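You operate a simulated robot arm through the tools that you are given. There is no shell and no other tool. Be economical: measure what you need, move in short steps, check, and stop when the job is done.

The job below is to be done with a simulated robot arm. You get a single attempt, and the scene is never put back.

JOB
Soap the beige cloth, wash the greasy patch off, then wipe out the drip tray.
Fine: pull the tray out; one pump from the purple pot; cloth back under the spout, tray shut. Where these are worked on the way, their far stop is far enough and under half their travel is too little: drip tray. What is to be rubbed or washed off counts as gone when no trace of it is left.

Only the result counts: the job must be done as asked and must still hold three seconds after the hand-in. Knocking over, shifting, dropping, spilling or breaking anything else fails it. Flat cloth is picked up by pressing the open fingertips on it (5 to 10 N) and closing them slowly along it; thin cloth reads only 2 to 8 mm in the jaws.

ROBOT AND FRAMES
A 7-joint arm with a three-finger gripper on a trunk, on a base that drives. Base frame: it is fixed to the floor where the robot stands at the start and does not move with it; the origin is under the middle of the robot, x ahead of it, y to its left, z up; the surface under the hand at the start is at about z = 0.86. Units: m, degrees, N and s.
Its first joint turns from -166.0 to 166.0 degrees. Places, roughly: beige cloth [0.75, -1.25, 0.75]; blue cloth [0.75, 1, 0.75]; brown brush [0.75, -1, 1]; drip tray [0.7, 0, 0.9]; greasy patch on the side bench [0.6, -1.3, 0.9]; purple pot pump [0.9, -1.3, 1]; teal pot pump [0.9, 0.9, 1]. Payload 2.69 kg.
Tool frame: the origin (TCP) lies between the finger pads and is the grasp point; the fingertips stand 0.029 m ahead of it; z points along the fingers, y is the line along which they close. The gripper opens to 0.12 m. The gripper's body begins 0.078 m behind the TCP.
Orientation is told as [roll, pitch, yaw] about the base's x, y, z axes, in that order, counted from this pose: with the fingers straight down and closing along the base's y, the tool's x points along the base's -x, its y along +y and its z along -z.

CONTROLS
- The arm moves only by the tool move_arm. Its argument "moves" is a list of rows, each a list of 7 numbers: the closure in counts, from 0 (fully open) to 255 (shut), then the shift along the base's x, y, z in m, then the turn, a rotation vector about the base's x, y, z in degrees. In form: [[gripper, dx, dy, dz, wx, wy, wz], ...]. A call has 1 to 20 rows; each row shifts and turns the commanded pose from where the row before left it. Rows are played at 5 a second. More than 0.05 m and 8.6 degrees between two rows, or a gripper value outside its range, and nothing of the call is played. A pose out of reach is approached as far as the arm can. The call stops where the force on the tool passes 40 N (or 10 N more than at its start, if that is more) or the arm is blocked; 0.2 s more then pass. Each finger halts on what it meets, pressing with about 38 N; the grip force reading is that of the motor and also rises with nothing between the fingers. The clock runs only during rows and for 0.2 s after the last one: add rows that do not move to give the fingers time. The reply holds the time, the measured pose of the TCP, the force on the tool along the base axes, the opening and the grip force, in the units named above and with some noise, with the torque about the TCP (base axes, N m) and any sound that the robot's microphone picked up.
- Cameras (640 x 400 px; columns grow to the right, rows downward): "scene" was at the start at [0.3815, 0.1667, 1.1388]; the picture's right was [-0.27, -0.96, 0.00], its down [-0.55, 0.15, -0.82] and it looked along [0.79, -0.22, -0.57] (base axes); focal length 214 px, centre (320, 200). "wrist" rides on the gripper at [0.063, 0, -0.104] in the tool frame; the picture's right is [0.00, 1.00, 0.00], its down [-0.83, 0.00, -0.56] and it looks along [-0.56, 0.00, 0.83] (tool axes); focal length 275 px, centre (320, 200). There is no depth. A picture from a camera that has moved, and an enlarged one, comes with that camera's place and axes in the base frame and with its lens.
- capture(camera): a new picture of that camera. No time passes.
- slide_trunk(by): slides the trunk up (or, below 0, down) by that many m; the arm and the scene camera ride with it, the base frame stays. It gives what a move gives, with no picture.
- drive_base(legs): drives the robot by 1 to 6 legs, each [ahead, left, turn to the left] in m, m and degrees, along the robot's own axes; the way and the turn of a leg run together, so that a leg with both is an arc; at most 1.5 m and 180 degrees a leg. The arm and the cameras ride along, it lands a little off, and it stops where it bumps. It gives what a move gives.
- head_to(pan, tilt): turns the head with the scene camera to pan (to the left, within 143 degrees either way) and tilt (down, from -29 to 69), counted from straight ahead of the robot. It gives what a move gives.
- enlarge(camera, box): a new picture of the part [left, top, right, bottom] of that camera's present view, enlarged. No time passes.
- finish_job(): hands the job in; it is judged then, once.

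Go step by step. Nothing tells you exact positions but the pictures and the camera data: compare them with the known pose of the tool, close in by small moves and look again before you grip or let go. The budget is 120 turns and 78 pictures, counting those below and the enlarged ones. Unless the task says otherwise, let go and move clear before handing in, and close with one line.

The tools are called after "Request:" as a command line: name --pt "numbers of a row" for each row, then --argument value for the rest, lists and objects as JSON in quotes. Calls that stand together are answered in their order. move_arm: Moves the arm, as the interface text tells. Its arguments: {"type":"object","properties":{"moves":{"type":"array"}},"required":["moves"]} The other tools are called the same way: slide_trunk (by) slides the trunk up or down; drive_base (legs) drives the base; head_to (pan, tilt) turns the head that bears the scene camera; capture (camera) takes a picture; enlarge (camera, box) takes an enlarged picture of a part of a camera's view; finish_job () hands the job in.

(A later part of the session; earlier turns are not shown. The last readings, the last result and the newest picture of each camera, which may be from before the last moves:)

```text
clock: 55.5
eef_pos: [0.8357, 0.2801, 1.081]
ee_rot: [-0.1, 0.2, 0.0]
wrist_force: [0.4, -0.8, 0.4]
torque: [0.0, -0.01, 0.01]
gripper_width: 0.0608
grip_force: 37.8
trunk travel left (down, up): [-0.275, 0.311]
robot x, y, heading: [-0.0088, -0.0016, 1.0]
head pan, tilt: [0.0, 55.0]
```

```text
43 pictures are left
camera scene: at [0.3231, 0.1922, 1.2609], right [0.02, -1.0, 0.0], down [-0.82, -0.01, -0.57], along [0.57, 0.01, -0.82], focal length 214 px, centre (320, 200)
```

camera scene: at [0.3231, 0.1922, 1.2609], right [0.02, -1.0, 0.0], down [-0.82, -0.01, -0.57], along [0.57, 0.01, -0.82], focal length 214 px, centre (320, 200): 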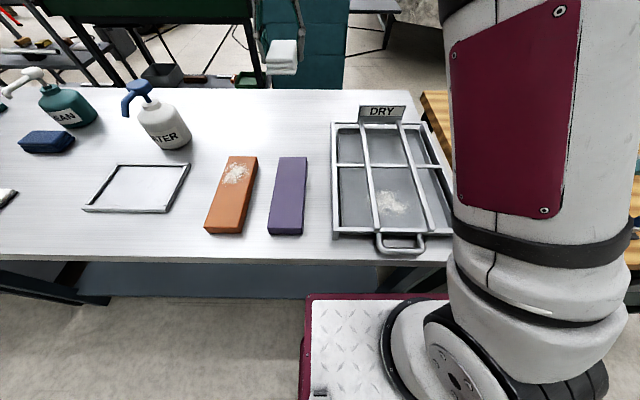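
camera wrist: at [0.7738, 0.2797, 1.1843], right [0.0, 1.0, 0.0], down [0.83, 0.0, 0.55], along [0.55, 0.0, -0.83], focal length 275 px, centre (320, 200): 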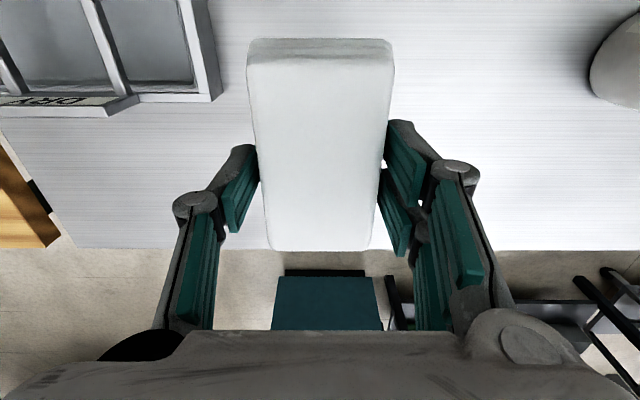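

Free table below. Lowering the cloth and setting it down.

Request:
move_arm --pt "160 0 0 -0.05 0 0 0" --pt "160 0 0 -0.05 0 0 0" --pt "160 0 0 -0.05 0 0 0" --pt "160 0 0 -0.025 0 0 0" --pt "160 0 0 -0.005 0 0 0" --pt "160 0 0 -0.003 0 0 0" --pt "160 0 0 0 0 0 0"

```text
clock: 57.1
eef_pos: [0.8363, 0.2804, 0.898]
ee_rot: [-0.1, 0.2, 0.0]
wrist_force: [0.2, 0.3, -0.5]
torque: [0.0, -0.01, -0.01]
gripper_width: 0.0608
grip_force: 38.1
trunk travel left (down, up): [-0.275, 0.311]
robot x, y, heading: [-0.0121, 0.0003, 0.9]
head pan, tilt: [0.0, 55.0]
```

Request:
move_arm --pt "160 0 0 -0.002 0 0 0" --pt "160 0 0 0 0 0 0" --pt "110 0 0 0 0 0 0" --pt "70 0 0 0 0 0 0" --pt "70 0 0 0.04 0 0 0" --pt "70 0 0 0.05 0 0 0" --pt "70 0 0 0.05 0 0 0" --pt "70 0 0 0.04 0 0 0" --pt "70 -0.04 -0.02 0 0 0 0" --pt "70 -0.04 -0.02 0 0 0 0" --pt "70 -0.04 -0.02 0 0 0 0" --pt "70 -0.04 -0.02 0 0 0 0" --pt "70 -0.04 -0.02 0 0 0 0" --pt "70 -0.04 -0.02 0 0 0 0" --pt "70 -0.04 -0.02 0 0 0 0" --pt "70 -0.04 -0.02 0 0 0 0" --pt "70 -0.04 -0.02 0 0 0 0" --pt "70 -0.04 -0.02 0 0 0 0"

Request:
capture --camera "wrist"

Request:
capture --camera "scene"

Request:
enlarge --camera "scene" --box '[320, 90, 480, 270]'

```text
clock: 61.0
eef_pos: [0.437, 0.0779, 1.0757]
ee_rot: [0.1, 0.3, 0.0]
wrist_force: [-0.3, 0.8, -0.1]
torque: [0.0, 0.02, 0.0]
gripper_width: 0.0871
grip_force: 0.0
trunk travel left (down, up): [-0.275, 0.311]
robot x, y, heading: [-0.0106, -0.0029, 1.0]
head pan, tilt: [0.0, 55.0]
```

```text
42 pictures are left
camera wrist: at [0.3744, 0.0783, 1.1792], right [-0.01, 1.0, 0.0], down [0.83, 0.0, 0.55], along [0.55, 0.0, -0.83], focal length 275 px, centre (320, 200)
```

wrist: 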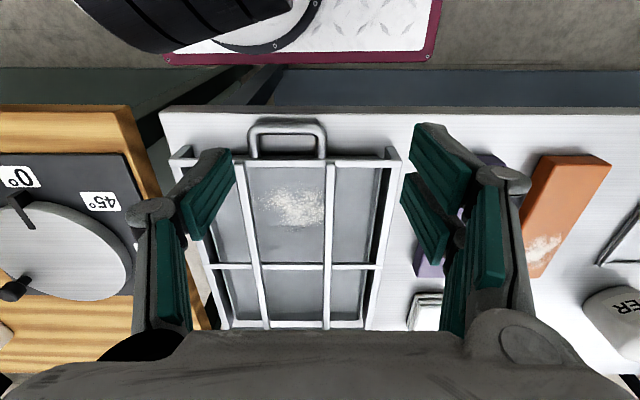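

```text
41 pictures are left
camera scene: at [0.3235, 0.1922, 1.2608], right [0.02, -1.0, 0.0], down [-0.82, -0.01, -0.57], along [0.57, 0.01, -0.82], focal length 214 px, centre (320, 200)
```

scene: 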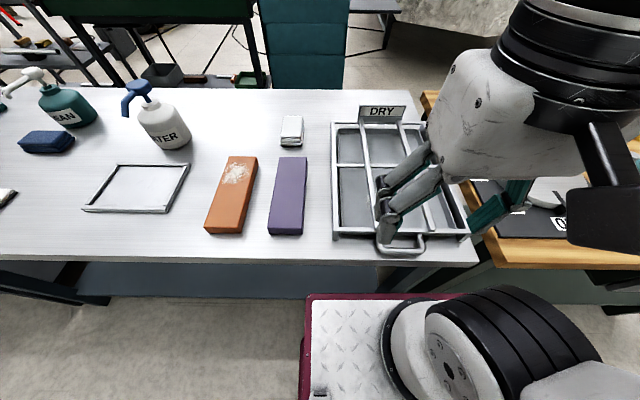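

```text
2.22 times, centred on (400, 180) of scene
camera zoom: at [0.3235, 0.1922, 1.2608], right [0.02, -1.0, 0.0], down [-0.82, -0.01, -0.57], along [0.57, 0.01, -0.82], focal length 477 px, centre (142, 244)
```

zoom: 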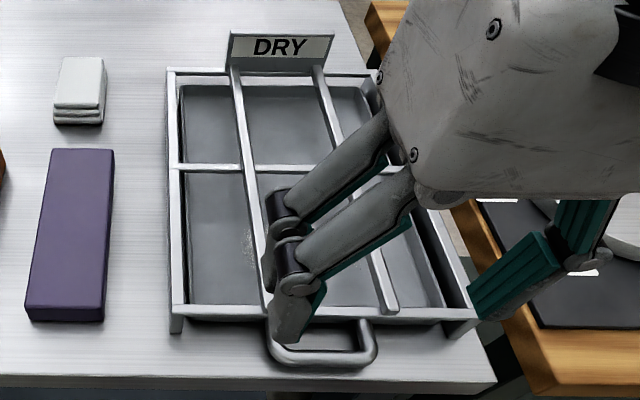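

The cloth rests at (0.836, 0.28). The tray handle's bar runs along y at about x 0.477, y 0.005–0.075, z ≈ 0.873. I'll turn the hand 90° so the fingers straddle the bar, and check.

Request:
move_arm --pt "187 0.01 -0.01 0 0 0 8.5" --pt "187 0.01 -0.01 0 0 0 8.5" --pt "187 0.01 -0.01 0 0 0 8.5" --pt "187 0.009 -0.007 0 0 0 8.5" --pt "187 0 0 -0.02 0 0 8.5" --pt "187 0 0 -0.03 0 0 8.5" --pt "187 0 0 -0.03 0 0 8.5" --pt "187 0 0 -0.03 0 0 8.5" --pt "187 0 0 0 0 0 8.5" --pt "187 0 0 0 0 0 8.5" --pt "187 0 0 0 0 0 5" --pt "187 0 0 0 0 0 0"

Request:
capture --camera "wrist"

Request:
enlarge --camera "scene" --box '[320, 90, 480, 270]'

```text
clock: 63.5
eef_pos: [0.4857, 0.0458, 0.9809]
ee_rot: [0.0, 0.2, 90.1]
wrist_force: [-1.0, 0.4, -0.5]
torque: [-0.04, 0.0, 0.03]
gripper_width: 0.032
grip_force: 0.1
out of reach, approached as far as the arm can: row 8
trunk travel left (down, up): [-0.275, 0.311]
robot x, y, heading: [-0.0101, -0.0074, 0.9]
head pan, tilt: [0.0, 55.0]
```

```text
39 pictures are left
camera wrist: at [0.4865, -0.0171, 1.0857], right [-1.0, -0.01, 0.0], down [-0.01, 0.83, 0.55], along [0.0, 0.55, -0.83], focal length 275 px, centre (320, 200)
```

wrist: 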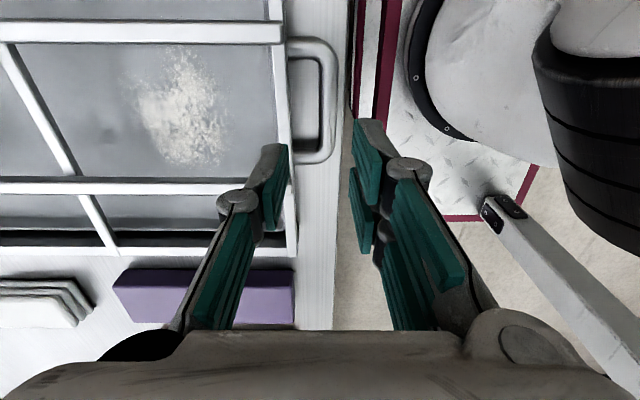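

```text
2.22 times, centred on (400, 180) of scene
camera zoom: at [0.3232, 0.1921, 1.2609], right [0.02, -1.0, 0.0], down [-0.82, -0.01, -0.57], along [0.57, 0.01, -0.82], focal length 477 px, centre (142, 244)
```

zoom: 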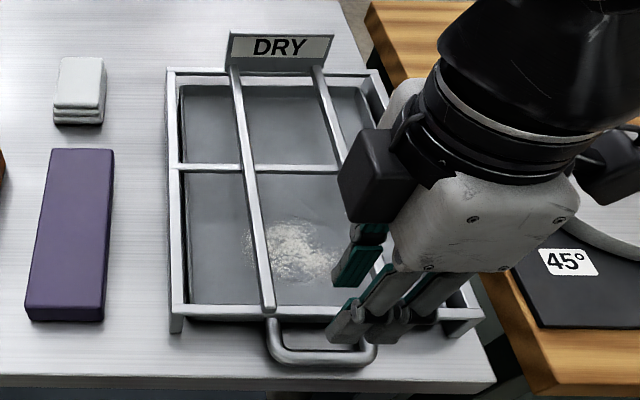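

The arm is too folded here. I'll back the base up 0.2 m to get room for reaching and pulling, then return over the handle bar (x ≈ 0.482, y ≈ 0.04).

Request:
drive_base --legs '[[-0.2, 0, -1]]'

Request:
move_arm --pt "187 0.045 0 0 0 0 0" --pt "187 0.045 0 0 0 0 0" --pt "187 0.045 0 0 0 0 0" --pt "187 0.045 0 0 0 0 0" --pt "187 0.01 0 0 0 0 0" --pt "187 0 0 0 0 0 0"

Request:
capture --camera "wrist"

```text
clock: 65.2
eef_pos: [0.2814, 0.035, 0.9821]
ee_rot: [-0.1, 0.2, 89.1]
wrist_force: [-0.1, -0.5, -0.9]
torque: [0.02, -0.02, 0.01]
gripper_width: 0.0321
grip_force: 0.1
trunk travel left (down, up): [-0.275, 0.311]
robot x, y, heading: [-0.2132, -0.0068, 0.1]
head pan, tilt: [0.0, 55.0]
```

```text
clock: 66.6
eef_pos: [0.4708, 0.036, 0.9816]
ee_rot: [0.0, 0.1, 89.2]
wrist_force: [0.3, -0.1, 0.4]
torque: [-0.02, 0.04, 0.0]
gripper_width: 0.0319
grip_force: 0.1
trunk travel left (down, up): [-0.275, 0.311]
robot x, y, heading: [-0.2125, -0.0035, 0.1]
head pan, tilt: [0.0, 55.0]
```

```text
37 pictures are left
camera wrist: at [0.4711, -0.0271, 1.0859], right [-1.0, 0.01, 0.0], down [0.01, 0.83, 0.55], along [0.01, 0.55, -0.83], focal length 275 px, centre (320, 200)
```

wrist: 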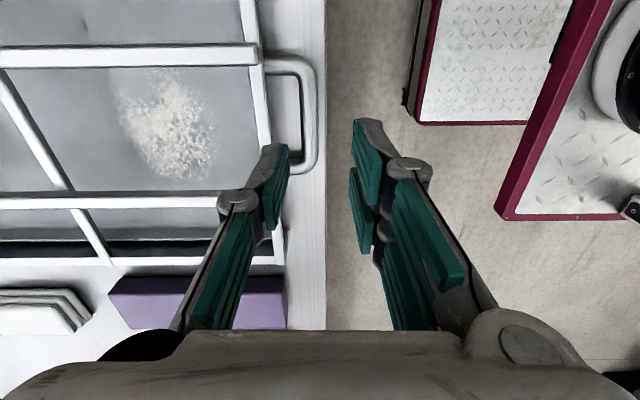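

Bar at x ≈ 0.482, y ≈ 0.039. Aligning and lowering the fingers around it.

Request:
move_arm --pt "193 0.011 0.003 0 0 0 0" --pt "193 0 0 -0.04 0 0 0" --pt "193 0 0 -0.03 0 0 0" --pt "193 0 0 -0.01 0 0 0" --pt "193 0 0 -0.006 0 0 0" --pt "193 0 0 0 0 0 0"

Request:
capture --camera "wrist"

```text
clock: 68.0
eef_pos: [0.4817, 0.0374, 0.8957]
ee_rot: [0.1, 0.2, 89.1]
wrist_force: [-0.6, 0.3, -0.2]
torque: [0.0, -0.03, 0.02]
gripper_width: 0.0292
grip_force: 0.1
trunk travel left (down, up): [-0.275, 0.311]
robot x, y, heading: [-0.2122, -0.0049, -0.1]
head pan, tilt: [0.0, 55.0]
```

```text
36 pictures are left
camera wrist: at [0.4824, -0.0241, 1.0], right [-1.0, 0.01, 0.0], down [0.01, 0.83, 0.55], along [0.01, 0.55, -0.83], focal length 275 px, centre (320, 200)
```

wrist: 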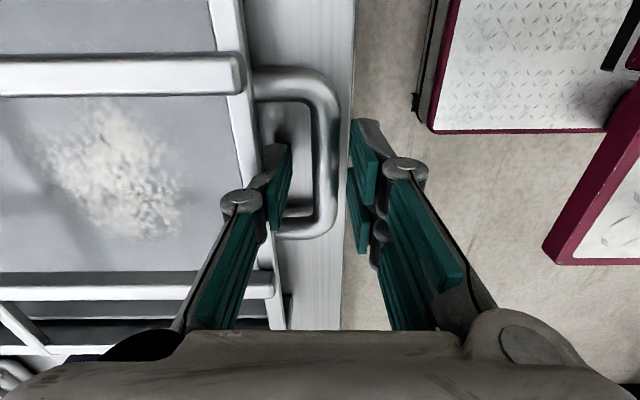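

The fingers straddle the bar. Closing on it.

Request:
move_arm --pt "215 0 0 0 0 0 0" --pt "240 0 0 0 0 0 0" --pt "245 0 0 0 0 0 0" --pt "245 0 0 0 0 0 0"

```text
clock: 69.0
eef_pos: [0.4808, 0.0372, 0.8951]
ee_rot: [0.3, 0.2, 89.2]
wrist_force: [-18.0, 1.0, -5.5]
torque: [-0.21, 0.42, 1.41]
gripper_width: 0.0141
grip_force: 40.3
trunk travel left (down, up): [-0.275, 0.311]
robot x, y, heading: [-0.2136, -0.006, 0.3]
head pan, tilt: [0.0, 55.0]
```

Gripped the bar (14 mm). Pulling the tray out toward me.

Request:
move_arm --pt "245 -0.006 0 0 0 0 0" --pt "245 -0.02 0 0 0 0 0" --pt "245 -0.02 0 0 0 0 0" --pt "245 -0.02 0 0 0 0 0" --pt "245 -0.02 0 0 0 0 0" --pt "245 0 0 0 0 0 0"

Request:
capture --camera "scene"

```text
clock: 70.4
eef_pos: [0.3965, 0.038, 0.8949]
ee_rot: [0.1, 0.1, 89.1]
wrist_force: [-0.7, -4.5, -7.2]
torque: [-0.16, 0.0, 1.21]
gripper_width: 0.0142
grip_force: 40.3
trunk travel left (down, up): [-0.275, 0.311]
robot x, y, heading: [-0.2134, -0.0049, 0.0]
head pan, tilt: [0.0, 55.0]
```

```text
35 pictures are left
camera scene: at [0.1219, 0.1848, 1.2609], right [0.0, -1.0, 0.0], down [-0.82, 0.0, -0.57], along [0.57, 0.0, -0.82], focal length 214 px, centre (320, 200)
```

scene: 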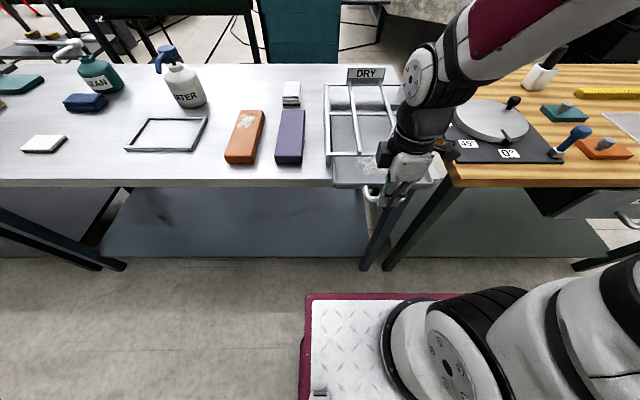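

The tray slides out nicely. Continuing until its stop.

Request:
move_arm --pt "245 -0.02 0 0 0 0 0" --pt "245 -0.02 0 0 0 0 0" --pt "245 -0.02 0 0 0 0 0" --pt "245 -0.015 0 0 0 0 0" --pt "245 -0.015 0 0 0 0 0" --pt "245 0 0 0 0 0 0"

Request:
enlarge --camera "scene" --box '[280, 50, 480, 250]'

```text
clock: 71.8
eef_pos: [0.3416, 0.045, 0.9219]
ee_rot: [-0.1, 0.1, 89.2]
wrist_force: [-0.3, -0.5, -0.8]
torque: [0.0, 0.01, 0.02]
gripper_width: 0.0048
grip_force: 0.1
out of reach, approached as far as the arm can: row 2, 3, 4, 5
trunk travel left (down, up): [-0.275, 0.311]
robot x, y, heading: [-0.2178, -0.0057, 0.1]
head pan, tilt: [0.0, 55.0]
```

```text
2.00 times, centred on (380, 150) of scene
camera zoom: at [0.1218, 0.185, 1.2609], right [0.0, -1.0, 0.0], down [-0.82, 0.0, -0.57], along [0.57, 0.0, -0.82], focal length 429 px, centre (200, 300)
```

zoom: 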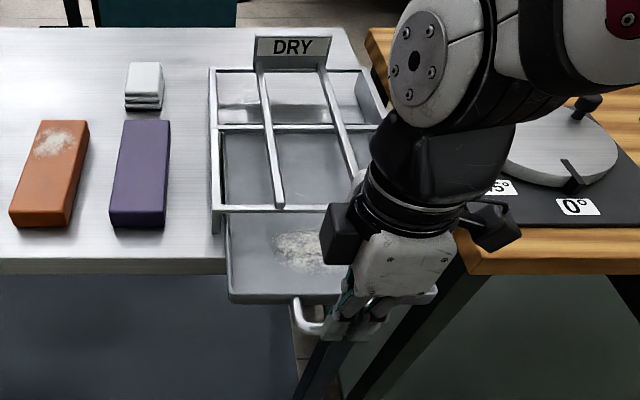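

The arm ran out of near reach and slipped off the bar; the tray is out ≈ 13 cm. I'll raise the hand and lower the trunk to its original height, which should improve near reach.

Request:
move_arm --pt "190 0 0 0.04 0 0 0" --pt "190 0 0 0.04 0 0 0" --pt "190 0 0 0.04 0 0 0" --pt "190 0 0 0.04 0 0 0" --pt "190 0 0 0 0 0 0"

Request:
slide_trunk --by -0.12

Request:
capture --camera "wrist"

Request:
capture --camera "scene"

```text
clock: 73.0
eef_pos: [0.3413, 0.0454, 1.0825]
ee_rot: [0.0, 0.1, 89.2]
wrist_force: [-0.5, 0.2, -0.7]
torque: [0.02, 0.05, 0.0]
gripper_width: 0.0307
grip_force: 0.1
trunk travel left (down, up): [-0.275, 0.311]
robot x, y, heading: [-0.2109, -0.0044, 0.3]
head pan, tilt: [0.0, 55.0]
```

```text
clock: 74.5
eef_pos: [0.3425, 0.0444, 0.9611]
ee_rot: [0.0, 0.2, 89.1]
wrist_force: [-1.4, -0.2, -1.0]
torque: [-0.01, 0.01, -0.04]
gripper_width: 0.0309
grip_force: 0.0
trunk travel left (down, up): [-0.155, 0.431]
robot x, y, heading: [-0.2112, -0.0039, 0.1]
head pan, tilt: [0.0, 55.0]
```

```text
33 pictures are left
camera wrist: at [0.3417, -0.0164, 1.0652], right [-1.0, 0.01, 0.0], down [0.01, 0.83, 0.55], along [0.01, 0.55, -0.83], focal length 275 px, centre (320, 200)
```

wrist: 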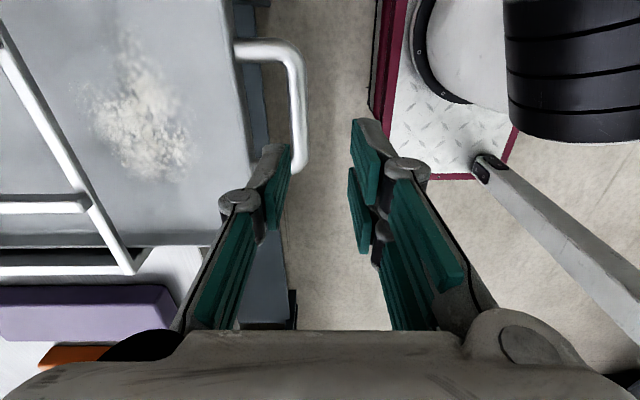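

```text
32 pictures are left
camera scene: at [0.151, 0.185, 1.1407], right [0.0, -1.0, 0.0], down [-0.82, 0.0, -0.57], along [0.57, 0.0, -0.82], focal length 214 px, centre (320, 200)
```

scene: 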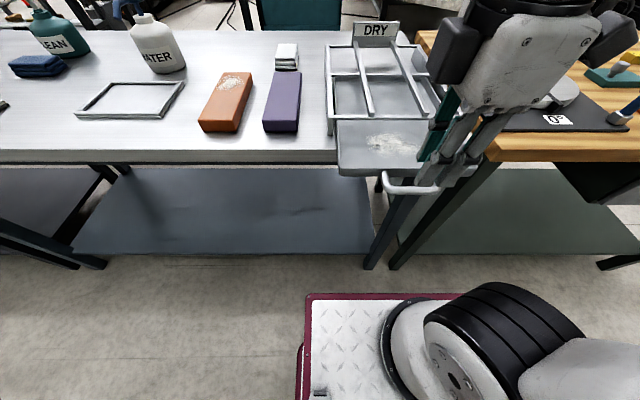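

The bar is now at x ≈ 0.358. Regripping it, a little lower, and pulling to the stop.

Request:
move_arm --pt "190 0.016 -0.006 0 0 0 0" --pt "190 0 0 -0.04 0 0 0" --pt "190 0 0 -0.02 0 0 0" --pt "190 0 0 -0.011 0 0 0" --pt "215 0 0 0 0 0 0" --pt "240 0 0 0 0 0 0" --pt "245 0 0 0 0 0 0" --pt "245 0 0 0 0 0 0" --pt "245 -0.01 0 0 0 0 0" --pt "245 -0.01 0 0 0 0 0" --pt "245 -0.01 0 0 0 0 0" --pt "245 0 0 0 0 0 0"

```text
clock: 77.1
eef_pos: [0.3271, 0.0397, 0.8892]
ee_rot: [-0.1, 0.3, 89.1]
wrist_force: [0.5, 0.4, 3.8]
torque: [-0.34, -0.06, 1.29]
gripper_width: 0.0136
grip_force: 40.1
trunk travel left (down, up): [-0.155, 0.431]
robot x, y, heading: [-0.2163, -0.0036, 0.2]
head pan, tilt: [0.0, 55.0]
```

Request:
move_arm --pt "245 -0.015 0 0 0 0 0" --pt "245 -0.015 0 0 0 0 0" --pt "245 -0.015 0 0 0 0 0" --pt "245 -0.015 0 0 0 0 0" --pt "245 0 0 0 0 0 0"

Request:
capture --camera "scene"

```text
clock: 78.0
eef_pos: [0.2794, 0.0407, 0.8904]
ee_rot: [-0.9, 0.1, 89.2]
wrist_force: [17.2, 2.1, -22.4]
torque: [0.41, -0.25, 1.2]
gripper_width: 0.014
grip_force: 40.4
trunk travel left (down, up): [-0.155, 0.431]
robot x, y, heading: [-0.2124, -0.004, -0.2]
head pan, tilt: [0.0, 55.0]
stopped in row 4: the force on the tool passed its limit at 53 N (the readings are from after the stop); the commanded pose is now the measured one
```

```text
31 pictures are left
camera scene: at [0.1522, 0.1853, 1.1403], right [0.0, -1.0, 0.0], down [-0.82, 0.0, -0.57], along [0.57, 0.0, -0.82], focal length 214 px, centre (320, 200)
```

scene: 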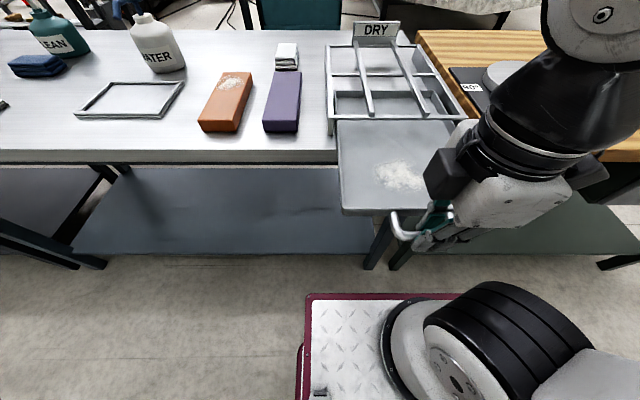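

The tray is at its stop (about 20 cm out), with the powder fully exposed. I'll let go, rise, turn the hand back, and shift the base forward-left to reach the cloth.

Request:
move_arm --pt "230 0.004 0 0 0.9 0 0" --pt "190 0 0 0 0 0 0" --pt "180 0 0 0 0 0 0" --pt "180 0 0 0.03 0 0 0" --pt "180 0 0 0.04 0 0 -8.5" --pt "180 0 0 0.04 0 0 -8.5" --pt "180 0 0 0.04 0 0 -8.5" --pt "180 0 0 0.04 0 0 -8.5" --pt "180 0 0 0 0 0 -8.5" --pt "180 0 0 0 0 0 -8.5" --pt "70 0.01 0 0 0 0 -8.5" --pt "70 0.02 0 0 0 0 -8.5" --pt "70 0.03 0 0 0 0 -8.5" --pt "70 0.03 0 0 0 0 -8.5" --pt "70 0.03 0 0 0 0 -4.2" --pt "70 0 0 0 0 0 0"

Request:
drive_base --legs '[[0, 0.28, 0], [0.1, 0, 0]]'

Request:
capture --camera "scene"

```text
clock: 81.4
eef_pos: [0.4016, 0.0401, 1.0812]
ee_rot: [-0.8, -0.9, -0.2]
wrist_force: [1.0, -0.3, -0.3]
torque: [-0.07, 0.03, -0.01]
gripper_width: 0.0872
grip_force: 0.1
trunk travel left (down, up): [-0.155, 0.431]
robot x, y, heading: [-0.2122, -0.0053, 0.1]
head pan, tilt: [0.0, 55.0]
```

```text
clock: 84.2
eef_pos: [0.5029, 0.324, 1.0819]
ee_rot: [-0.8, -0.8, -0.1]
wrist_force: [0.1, 0.0, 0.1]
torque: [-0.01, -0.01, 0.02]
gripper_width: 0.0871
grip_force: 0.0
trunk travel left (down, up): [-0.155, 0.431]
robot x, y, heading: [-0.1167, 0.2797, 0.0]
head pan, tilt: [0.0, 55.0]
```

```text
30 pictures are left
camera scene: at [0.2522, 0.4701, 1.1407], right [0.0, -1.0, 0.0], down [-0.82, 0.0, -0.57], along [0.57, 0.0, -0.82], focal length 214 px, centre (320, 200)
```

scene: 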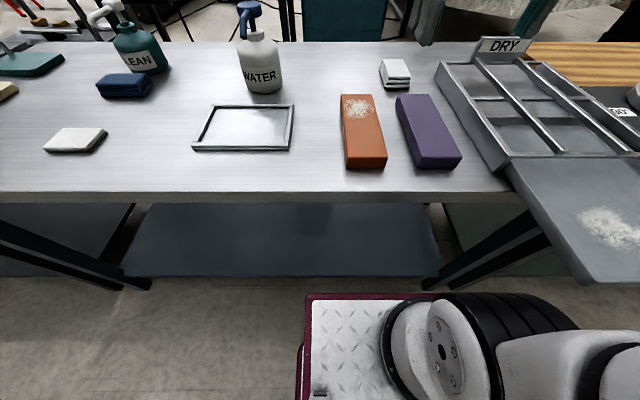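

The tray stays out. Moving the hand over the cloth at (0.836, 0.28).

Request:
move_arm --pt "70 0.042 -0.006 0 0.8 0.8 0" --pt "70 0.042 -0.006 0 0 0 0" --pt "70 0.042 -0.006 0 0 0 0" --pt "70 0.042 -0.006 0 0 0 0" --pt "70 0.042 -0.006 0 0 0 0" --pt "70 0.042 -0.006 0 0 0 0" --pt "70 0.042 -0.006 0 0 0 0" --pt "70 0.039 -0.002 0 0 0 0" --pt "70 0 0 -0.04 0 0 0" --pt "70 0 0 -0.04 0 0 0" --pt "70 0 0 0 0 0 0"

Request:
capture --camera "wrist"

```text
clock: 86.6
eef_pos: [0.8331, 0.2817, 0.998]
ee_rot: [0.1, -0.1, -0.1]
wrist_force: [-0.5, 0.2, 0.5]
torque: [-0.03, 0.0, 0.01]
gripper_width: 0.0869
grip_force: 0.1
out of reach, approached as far as the arm can: row 8
trunk travel left (down, up): [-0.155, 0.431]
robot x, y, heading: [-0.1123, 0.2775, -0.2]
head pan, tilt: [0.0, 55.0]
```

```text
29 pictures are left
camera wrist: at [0.7705, 0.2821, 1.1019], right [0.0, 1.0, 0.0], down [0.83, 0.0, 0.56], along [0.56, 0.0, -0.83], focal length 275 px, centre (320, 200)
```

wrist: 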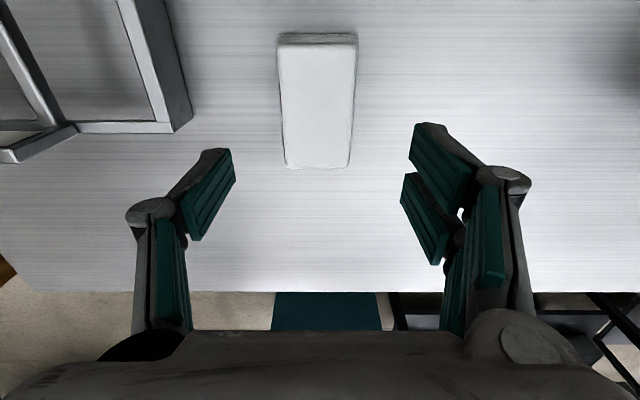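

Good alignment. Lowering and gripping the cloth.

Request:
move_arm --pt "70 0.003 -0.002 -0.04 0 0 0" --pt "70 0 0 -0.04 0 0 0" --pt "70 0 0 -0.017 0 0 0" --pt "70 0 0 0 0 0 0" --pt "110 0 0 0 0 0 0" --pt "140 0 0 0 0 0 0" --pt "160 0 0 0 0 0 0" --pt "160 0 0 0 0 0 0"

```text
clock: 88.4
eef_pos: [0.8355, 0.2796, 0.9038]
ee_rot: [-0.1, -0.1, -0.1]
wrist_force: [0.2, -0.4, 0.3]
torque: [0.0, 0.01, 0.01]
gripper_width: 0.0609
grip_force: 37.8
trunk travel left (down, up): [-0.155, 0.431]
robot x, y, heading: [-0.1107, 0.2788, -0.1]
head pan, tilt: [0.0, 55.0]
```

Gripped. Lifting and carrying it over the powder at about (0.388, 0.05).

Request:
move_arm --pt "160 0 0 0.045 0 0 0" --pt "160 0 0 0.045 0 0 0" --pt "160 0 0 0.045 0 0 0" --pt "160 -0.0406 -0.0209 0 0 0 0" --pt "160 -0.0406 -0.0209 0 0 0 0" --pt "160 -0.0406 -0.0209 0 0 0 0" --pt "160 -0.0406 -0.0209 0 0 0 0" --pt "160 -0.0406 -0.0209 0 0 0 0" --pt "160 -0.0406 -0.0209 0 0 0 0" --pt "160 -0.0406 -0.0209 0 0 0 0" --pt "160 -0.0406 -0.0209 0 0 0 0" --pt "160 -0.0406 -0.0209 0 0 0 0" --pt "160 -0.0406 -0.0209 0 0 0 0" --pt "160 -0.0406 -0.0209 0 0 0 0" --pt "160 0 0 0 0 0 0"

Request:
head_to --pan -40 --tilt 55

Request:
capture --camera "scene"

Request:
capture --camera "wrist"

```text
clock: 91.6
eef_pos: [0.3874, 0.0472, 1.0366]
ee_rot: [0.0, -0.1, -0.1]
wrist_force: [0.0, 0.4, -1.0]
torque: [-0.01, 0.01, 0.01]
gripper_width: 0.0611
grip_force: 38.4
trunk travel left (down, up): [-0.155, 0.431]
robot x, y, heading: [-0.1153, 0.2758, 0.1]
head pan, tilt: [0.0, 55.0]
```

```text
clock: 92.6
eef_pos: [0.3889, 0.0487, 1.0363]
ee_rot: [0.0, -0.1, -0.1]
wrist_force: [0.0, 0.0, -0.3]
torque: [0.01, 0.0, -0.01]
gripper_width: 0.061
grip_force: 38.0
trunk travel left (down, up): [-0.155, 0.431]
robot x, y, heading: [-0.1106, 0.2814, 0.0]
head pan, tilt: [-40.0, 55.0]
```

```text
28 pictures are left
camera scene: at [0.2354, 0.4237, 1.1407], right [-0.64, -0.77, 0.0], down [-0.63, 0.53, -0.57], along [0.44, -0.37, -0.82], focal length 214 px, centre (320, 200)
```

scene: 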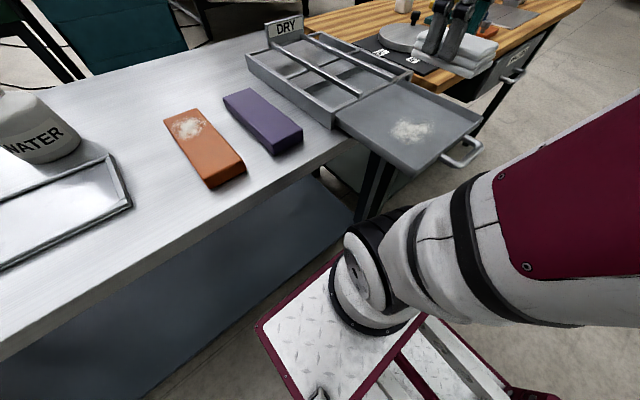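

```text
27 pictures are left
camera wrist: at [0.3266, 0.0485, 1.1403], right [0.0, 1.0, 0.0], down [0.83, 0.0, 0.56], along [0.56, 0.0, -0.83], focal length 275 px, centre (320, 200)
```

wrist: 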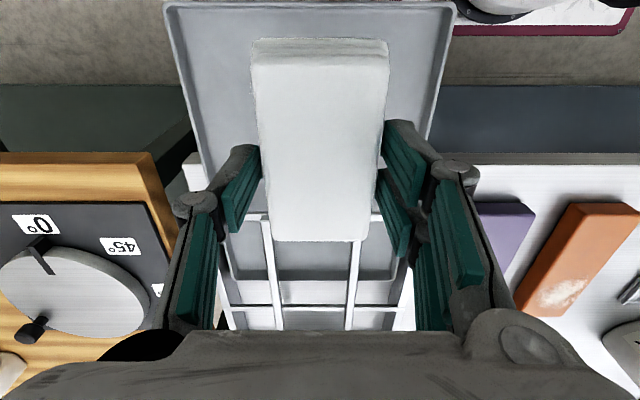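

The cloth hangs directly over the powder (x 0.35–0.44, y 0.005–0.10). Lowering it into the tray.

Request:
move_arm --pt "160 0.004 0.001 -0.04 0 0 0" --pt "160 0 0 -0.04 0 0 0" --pt "160 0 0 -0.02 0 0 0" --pt "160 0 0 -0.01 0 0 0" --pt "160 0 0 -0.004 0 0 0" --pt "160 0 0 -0.004 0 0 0" --pt "160 0 0 0 0 0 0"

```text
clock: 94.2
eef_pos: [0.3925, 0.0485, 0.9176]
ee_rot: [0.0, -0.2, -0.1]
wrist_force: [-0.5, -0.6, -0.8]
torque: [0.0, 0.01, 0.02]
gripper_width: 0.0608
grip_force: 38.1
trunk travel left (down, up): [-0.155, 0.431]
robot x, y, heading: [-0.1125, 0.2819, 0.0]
head pan, tilt: [-40.0, 55.0]
```

Request:
move_arm --pt "160 0 0 -0.003 0 0 0" --pt "160 0 0 -0.003 0 0 0" --pt "160 0 0 -0.002 0 0 0" --pt "160 0 0 0 0 0 0"

```text
clock: 95.2
eef_pos: [0.3918, 0.0485, 0.9102]
ee_rot: [0.0, -0.1, -0.2]
wrist_force: [0.7, -0.3, 0.3]
torque: [0.01, 0.01, 0.04]
gripper_width: 0.061
grip_force: 38.1
trunk travel left (down, up): [-0.155, 0.431]
robot x, y, heading: [-0.1143, 0.2822, 0.1]
head pan, tilt: [-40.0, 55.0]
```

Request:
move_arm --pt "160 0 0 -0.002 0 0 0" --pt "160 0 0 -0.002 0 0 0" --pt "160 0 0 -0.002 0 0 0" --pt "160 0 0 0 0 0 0"

Request:
enlarge --camera "scene" --box '[340, 60, 500, 180]'

```text
clock: 96.2
eef_pos: [0.3931, 0.0503, 0.9052]
ee_rot: [-0.1, -0.1, -0.1]
wrist_force: [0.4, 3.2, 37.1]
torque: [0.19, -0.06, 0.03]
gripper_width: 0.0609
grip_force: 37.2
trunk travel left (down, up): [-0.155, 0.431]
robot x, y, heading: [-0.1119, 0.2771, 0.2]
head pan, tilt: [-40.0, 55.0]
```

```text
3.33 times, centred on (420, 120) of scene
camera zoom: at [0.2347, 0.4242, 1.141], right [-0.64, -0.77, 0.0], down [-0.63, 0.53, -0.57], along [0.44, -0.37, -0.82], focal length 715 px, centre (-13, 467)
```

zoom: 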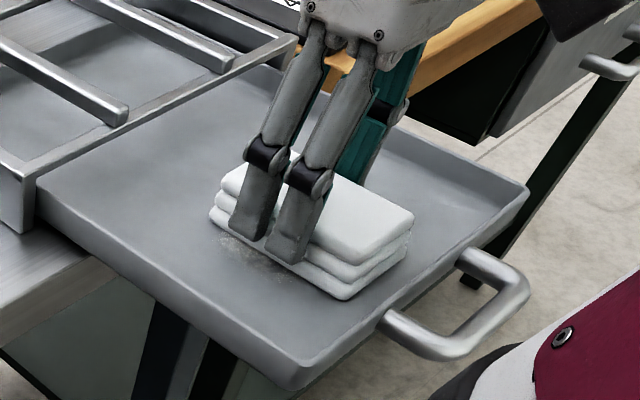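

Contact with the tray floor. Easing off 1.5 mm and rubbing back and forth.

Request:
move_arm --pt "160 0 0 0.0015 0 0 0" --pt "160 0 0.015 0 0 0 0" --pt "160 0 0.015 0 0 0 0" --pt "160 0 0.006 0 0 0 0" --pt "160 0 -0.02 0 0 0 0" --pt "160 0 -0.02 0 0 0 0" --pt "160 0 -0.02 0 0 0 0" --pt "160 0 -0.02 0 0 0 0" --pt "160 0 -0.006 0 0 0 0" --pt "160 0 0.02 0 0 0 0" --pt "160 0 0.02 0 0 0 0" --pt "160 0 0.02 0 0 0 0" --pt "160 0 0.02 0 0 0 0" --pt "160 0 0.006 0 0 0 0" --pt "160 0 -0.02 0 0 0 0" --pt "160 0 -0.02 0 0 0 0" --pt "160 0 -0.02 0 0 0 0" --pt "160 0 -0.02 0 0 0 0" --pt "160 0 -0.006 0 0 0 0"

Request:
enlarge --camera "scene" --box '[340, 60, 500, 180]'

```text
clock: 100.2
eef_pos: [0.3924, 0.0007, 0.9058]
ee_rot: [-0.1, -0.1, -0.1]
wrist_force: [0.8, 10.2, 21.3]
torque: [0.39, 0.12, -0.06]
gripper_width: 0.0612
grip_force: 38.0
trunk travel left (down, up): [-0.155, 0.431]
robot x, y, heading: [-0.1126, 0.2816, -0.1]
head pan, tilt: [-40.0, 55.0]
```

```text
3.33 times, centred on (420, 120) of scene
camera zoom: at [0.235, 0.4244, 1.1409], right [-0.64, -0.77, 0.0], down [-0.63, 0.53, -0.57], along [0.44, -0.37, -0.82], focal length 715 px, centre (-13, 467)
```

zoom: 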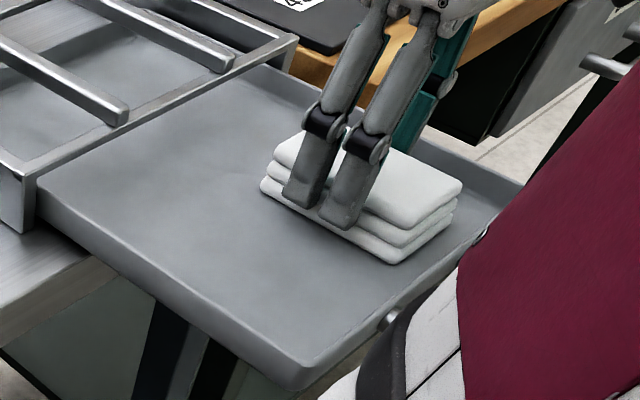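

The swept part looks clean. One more pass shifted in x, then I lift to inspect the whole tray.

Request:
move_arm --pt "160 0.015 0 0.0003 0 0 0" --pt "160 0 0.02 0 0 0 0" --pt "160 0 0.02 0 0 0 0" --pt "160 0 0.02 0 0 0 0" --pt "160 0 0.02 0 0 0 0" --pt "160 -0.02 0 0 0 0 0" --pt "160 0 -0.02 0 0 0 0" --pt "160 0 -0.02 0 0 0 0" --pt "160 0 -0.02 0 0 0 0" --pt "160 0 -0.02 0 0 0 0" --pt "160 0 0 0.04 0 0 0" --pt "160 0 0 0.04 0 0 0" --pt "160 0 0 0.04 0 0 0" --pt "160 0.04 0.02 0.02 0 0 0" --pt "160 0.04 0.02 0.01 0 0 0" --pt "160 0.04 0.02 0.01 0 0 0" --pt "160 0.04 0.02 0 0 0 0" --pt "160 0 0 0 0 0 0"

Request:
enlarge --camera "scene" --box '[320, 60, 500, 180]'

```text
clock: 104.0
eef_pos: [0.5498, 0.0793, 1.063]
ee_rot: [0.0, -0.2, 0.0]
wrist_force: [0.0, 1.0, 0.6]
torque: [-0.04, 0.04, 0.0]
gripper_width: 0.0608
grip_force: 37.5
trunk travel left (down, up): [-0.155, 0.431]
robot x, y, heading: [-0.1163, 0.2791, -0.1]
head pan, tilt: [-40.0, 55.0]
```

```text
3.33 times, centred on (410, 120) of scene
camera zoom: at [0.2353, 0.4237, 1.1407], right [-0.64, -0.77, 0.0], down [-0.63, 0.53, -0.57], along [0.44, -0.37, -0.82], focal length 715 px, centre (20, 467)
```

zoom: 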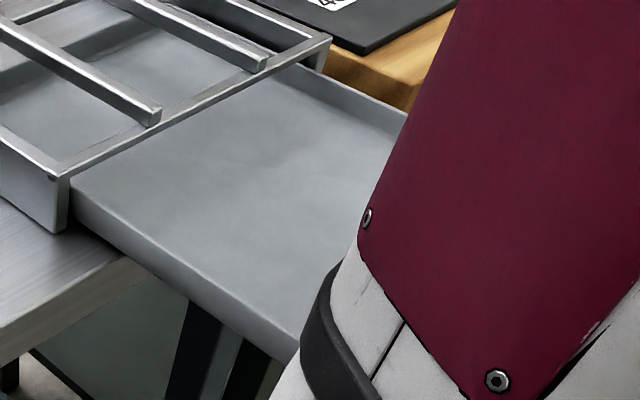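

The visible part is spotless, but the forearm hides the rest. I'll back away and check the whole tray from there.

Request:
drive_base --legs '[[-0.17, 0, 0], [0, -0.45, 0]]'

Request:
head_to --pan 8 --tilt 45

Request:
capture --camera "scene"

```text
clock: 107.8
eef_pos: [0.3821, -0.3726, 1.064]
ee_rot: [0.1, -0.1, -0.1]
wrist_force: [0.0, 0.3, 0.1]
torque: [-0.01, 0.01, 0.02]
gripper_width: 0.061
grip_force: 37.6
trunk travel left (down, up): [-0.155, 0.431]
robot x, y, heading: [-0.2784, -0.1739, 0.1]
head pan, tilt: [-40.0, 55.0]
```

```text
clock: 109.0
eef_pos: [0.3809, -0.3733, 1.0626]
ee_rot: [-0.1, -0.1, -0.1]
wrist_force: [-0.2, 0.0, -0.3]
torque: [0.03, -0.02, 0.02]
gripper_width: 0.0609
grip_force: 38.1
trunk travel left (down, up): [-0.155, 0.431]
robot x, y, heading: [-0.2792, -0.1707, 0.1]
head pan, tilt: [8.0, 45.0]
```

```text
23 pictures are left
camera scene: at [0.0926, 0.0294, 1.1541], right [0.14, -0.99, 0.0], down [-0.7, -0.1, -0.71], along [0.7, 0.1, -0.71], focal length 214 px, centre (320, 200)
```

scene: 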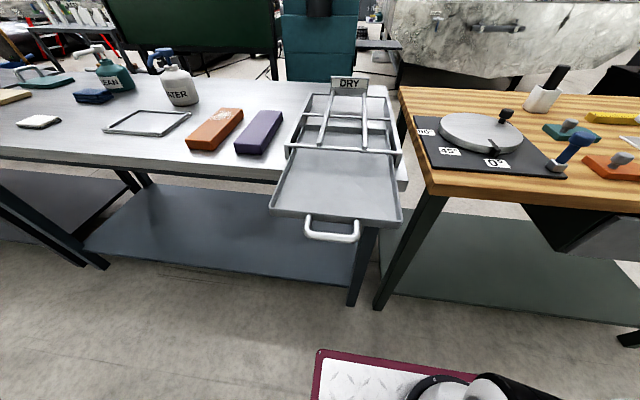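

Request:
enlarge --camera "scene" --box '[260, 70, 420, 250]'

```text
2.22 times, centred on (340, 160) of scene
camera zoom: at [0.0926, 0.0294, 1.1541], right [0.14, -0.99, 0.0], down [-0.7, -0.1, -0.71], along [0.7, 0.1, -0.71], focal length 477 px, centre (276, 289)
```

zoom: 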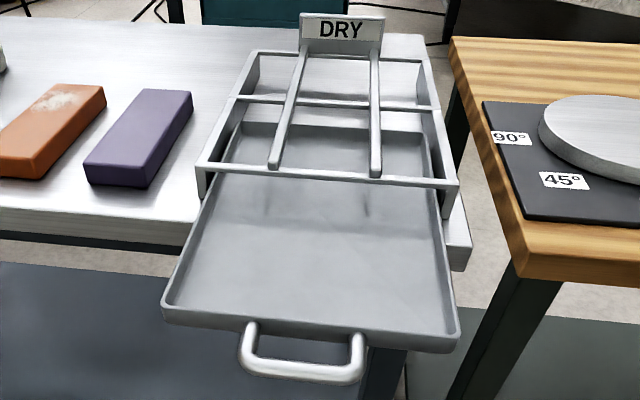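

The tray is spotless. Now I drive right to put the cloth back under the purple pot's spout.

Request:
drive_base --legs '[[0, -0.945, 0], [0.27, 0, 0]]'

Request:
head_to --pan -25 --tilt 30

Request:
capture --camera "scene"

Request:
capture --camera "wrist"

```text
clock: 115.4
eef_pos: [0.6463, -1.3139, 1.0641]
ee_rot: [-0.1, -0.1, -0.7]
wrist_force: [-0.7, -1.1, -0.3]
torque: [0.0, -0.02, 0.0]
gripper_width: 0.061
grip_force: 37.7
trunk travel left (down, up): [-0.155, 0.431]
robot x, y, heading: [-0.0094, -1.1016, -0.7]
head pan, tilt: [8.0, 45.0]
```

```text
clock: 116.3
eef_pos: [0.6492, -1.3141, 1.063]
ee_rot: [0.1, -0.1, -0.7]
wrist_force: [0.1, 0.6, 0.0]
torque: [0.05, 0.01, -0.02]
gripper_width: 0.0608
grip_force: 38.1
trunk travel left (down, up): [-0.155, 0.431]
robot x, y, heading: [-0.0121, -1.1084, -0.4]
head pan, tilt: [-25.0, 30.0]
```

```text
21 pictures are left
camera scene: at [0.3635, -0.9585, 1.1767], right [-0.43, -0.9, 0.0], down [-0.45, 0.21, -0.87], along [0.78, -0.37, -0.5], focal length 214 px, centre (320, 200)
```

scene: 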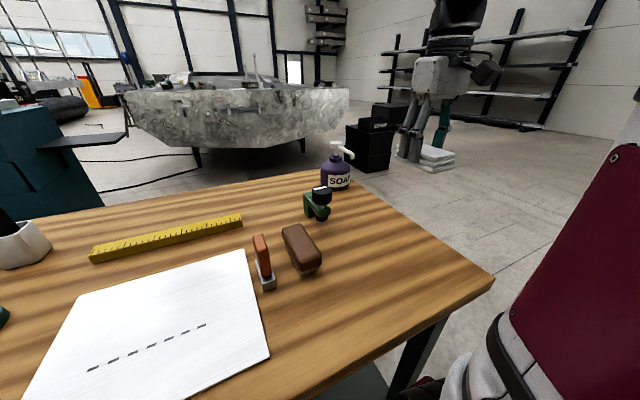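

```text
20 pictures are left
camera wrist: at [0.5851, -1.3137, 1.1676], right [0.01, 1.0, 0.0], down [0.83, -0.01, 0.56], along [0.56, 0.0, -0.83], focal length 275 px, centre (320, 200)
```

wrist: 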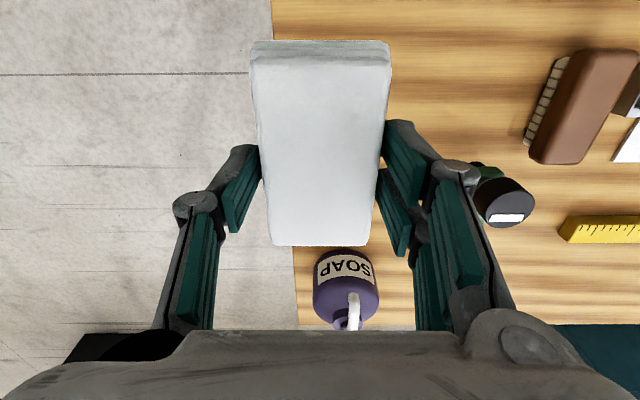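

Everything still stands as before. I'll bring the cloth down in front of the pot first, then slide it forward under the spout.

Request:
move_arm --pt "160 0.025 0.017 0 0 0 0.7" --pt "160 0.025 0.018 0 0 0 0" --pt "160 0 0 -0.045 0 0 0" --pt "160 0 0 -0.045 0 0 0" --pt "160 0 0 -0.045 0 0 0" --pt "160 0 0 0 0 0 0"

Request:
capture --camera "wrist"

```text
clock: 117.7
eef_pos: [0.7004, -1.2795, 0.9291]
ee_rot: [0.1, -0.2, -0.1]
wrist_force: [-0.3, 0.5, -0.7]
torque: [-0.03, 0.02, 0.01]
gripper_width: 0.0605
grip_force: 37.7
trunk travel left (down, up): [-0.155, 0.431]
robot x, y, heading: [-0.0194, -1.109, -0.5]
head pan, tilt: [-25.0, 30.0]
```

```text
19 pictures are left
camera wrist: at [0.6374, -1.2794, 1.0332], right [0.0, 1.0, 0.0], down [0.83, 0.0, 0.56], along [0.56, 0.0, -0.83], focal length 275 px, centre (320, 200)
```

wrist: 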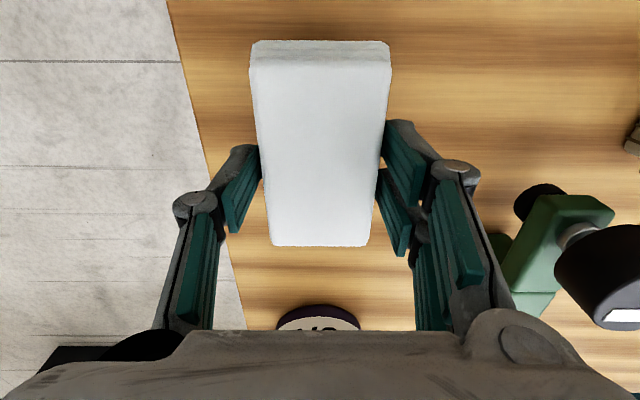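

Sliding forward 7 cm just above the bench, setting down, releasing and withdrawing.

Request:
move_arm --pt "160 0.02 0 -0.016 0 0 0" --pt "160 0.025 0 0 0 0 0" --pt "160 0.025 0 0 0 0 0" --pt "160 0 0 -0.004 0 0 0" --pt "160 0 0 -0.003 0 0 0" --pt "160 0 0 -0.001 0 0 0" --pt "160 0 0 0 0 0 0"

```text
clock: 119.3
eef_pos: [0.7666, -1.2793, 0.9047]
ee_rot: [0.0, 0.0, 0.1]
wrist_force: [0.7, -0.6, 0.0]
torque: [0.02, 0.0, -0.03]
gripper_width: 0.061
grip_force: 38.3
trunk travel left (down, up): [-0.155, 0.431]
robot x, y, heading: [-0.013, -1.1068, -0.5]
head pan, tilt: [-25.0, 30.0]
```

Request:
move_arm --pt "160 0 0 -0.0015 0 0 0" --pt "110 0 0 0 0 0 0" --pt "70 0 0 0 0 0 0" --pt "70 0 0 0.03 0 0 0" --pt "70 0 0 0.03 0 0 0" --pt "150 -0.04 0 0 0 0 0" --pt "150 -0.035 0 0 0 0 0" --pt "150 0 0 -0.04 0 0 0" --pt "150 0 0 -0.03 0 0 0" --pt "150 0 0 0 0 0 0"

Request:
capture --camera "wrist"

```text
clock: 121.5
eef_pos: [0.6927, -1.2822, 0.8952]
ee_rot: [0.0, -0.1, 0.0]
wrist_force: [-0.2, 0.4, 0.8]
torque: [0.01, -0.02, -0.01]
gripper_width: 0.0494
grip_force: 0.1
trunk travel left (down, up): [-0.155, 0.431]
robot x, y, heading: [-0.0124, -1.1109, -0.3]
head pan, tilt: [-25.0, 30.0]
```

```text
18 pictures are left
camera wrist: at [0.6302, -1.2814, 0.9989], right [-0.01, 1.0, 0.0], down [0.83, 0.0, 0.56], along [0.56, 0.0, -0.83], focal length 275 px, centre (320, 200)
```

wrist: 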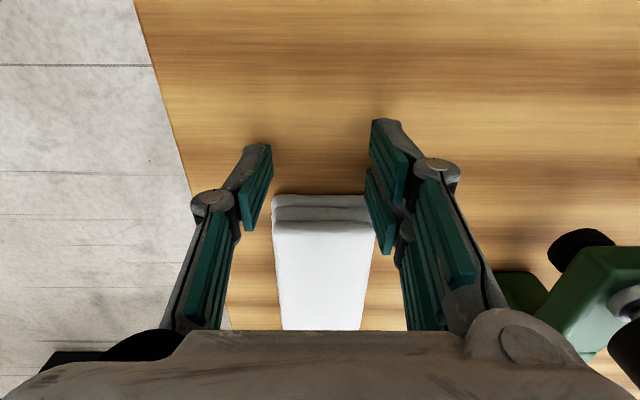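

The fingers are too wide for a square push; narrowing them to 3 cm and pushing about 5.6 cm in small steps.

Request:
move_arm --pt "192 0 0.003 0 0 0 0" --pt "192 0 0 0 0 0 0" --pt "192 0.01 0 0 0 0 0" --pt "192 0.008 0 0 0 0 0" --pt "192 0.008 0 0 0 0 0" --pt "192 0.008 0 0 0 0 0" --pt "192 0.008 0 0 0 0 0" --pt "192 0.007 0 0 0 0 0" --pt "192 0.005 0 0 0 0 0" --pt "192 0 0 0 0 0 0" --pt "192 -0.03 0 0 0 0 0" --pt "192 -0.03 0 0.03 0 0 0" --pt "192 -0.02 0 0.04 0 0 0" --pt "192 0 0 0.045 0 0 0" --pt "192 0 0 0.045 0 0 0" --pt "70 0 0 0.04 0 0 0" --pt "70 0 0 0 0 0 0"

Request:
capture --camera "wrist"

Request:
enlarge --camera "scene" --box '[270, 120, 430, 240]'

```text
clock: 125.1
eef_pos: [0.6662, -1.2733, 1.0921]
ee_rot: [0.1, -0.1, 0.0]
wrist_force: [0.0, 0.8, 0.2]
torque: [-0.03, 0.01, -0.01]
gripper_width: 0.0871
grip_force: 0.0
trunk travel left (down, up): [-0.155, 0.431]
robot x, y, heading: [-0.0138, -1.1057, -0.6]
head pan, tilt: [-25.0, 30.0]
```

```text
17 pictures are left
camera wrist: at [0.6026, -1.273, 1.1963], right [-0.01, 1.0, 0.0], down [0.83, 0.0, 0.56], along [0.56, 0.0, -0.83], focal length 275 px, centre (320, 200)
```

wrist: 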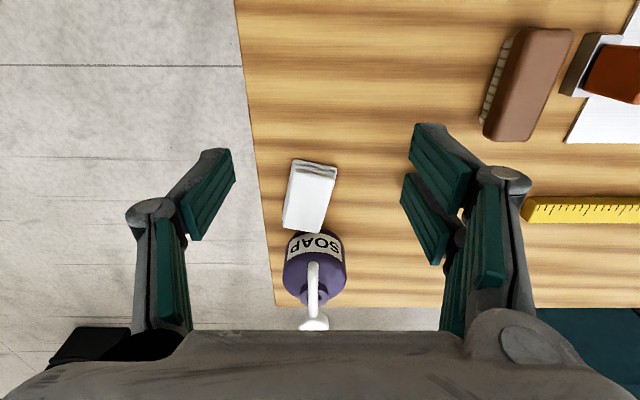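

```text
3.33 times, centred on (350, 180) of scene
camera zoom: at [0.3634, -0.9586, 1.1768], right [-0.43, -0.9, 0.0], down [-0.45, 0.22, -0.87], along [0.78, -0.37, -0.5], focal length 715 px, centre (220, 267)
```

zoom: 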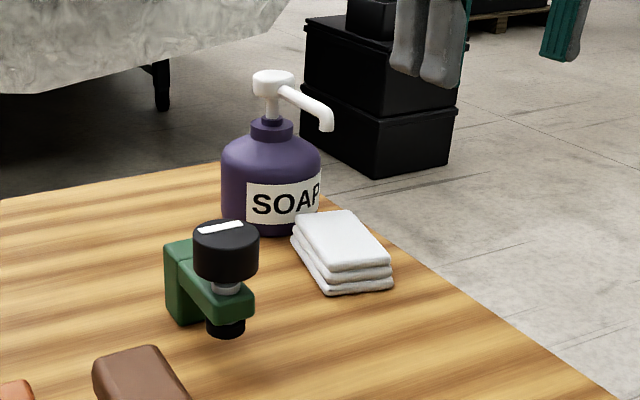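

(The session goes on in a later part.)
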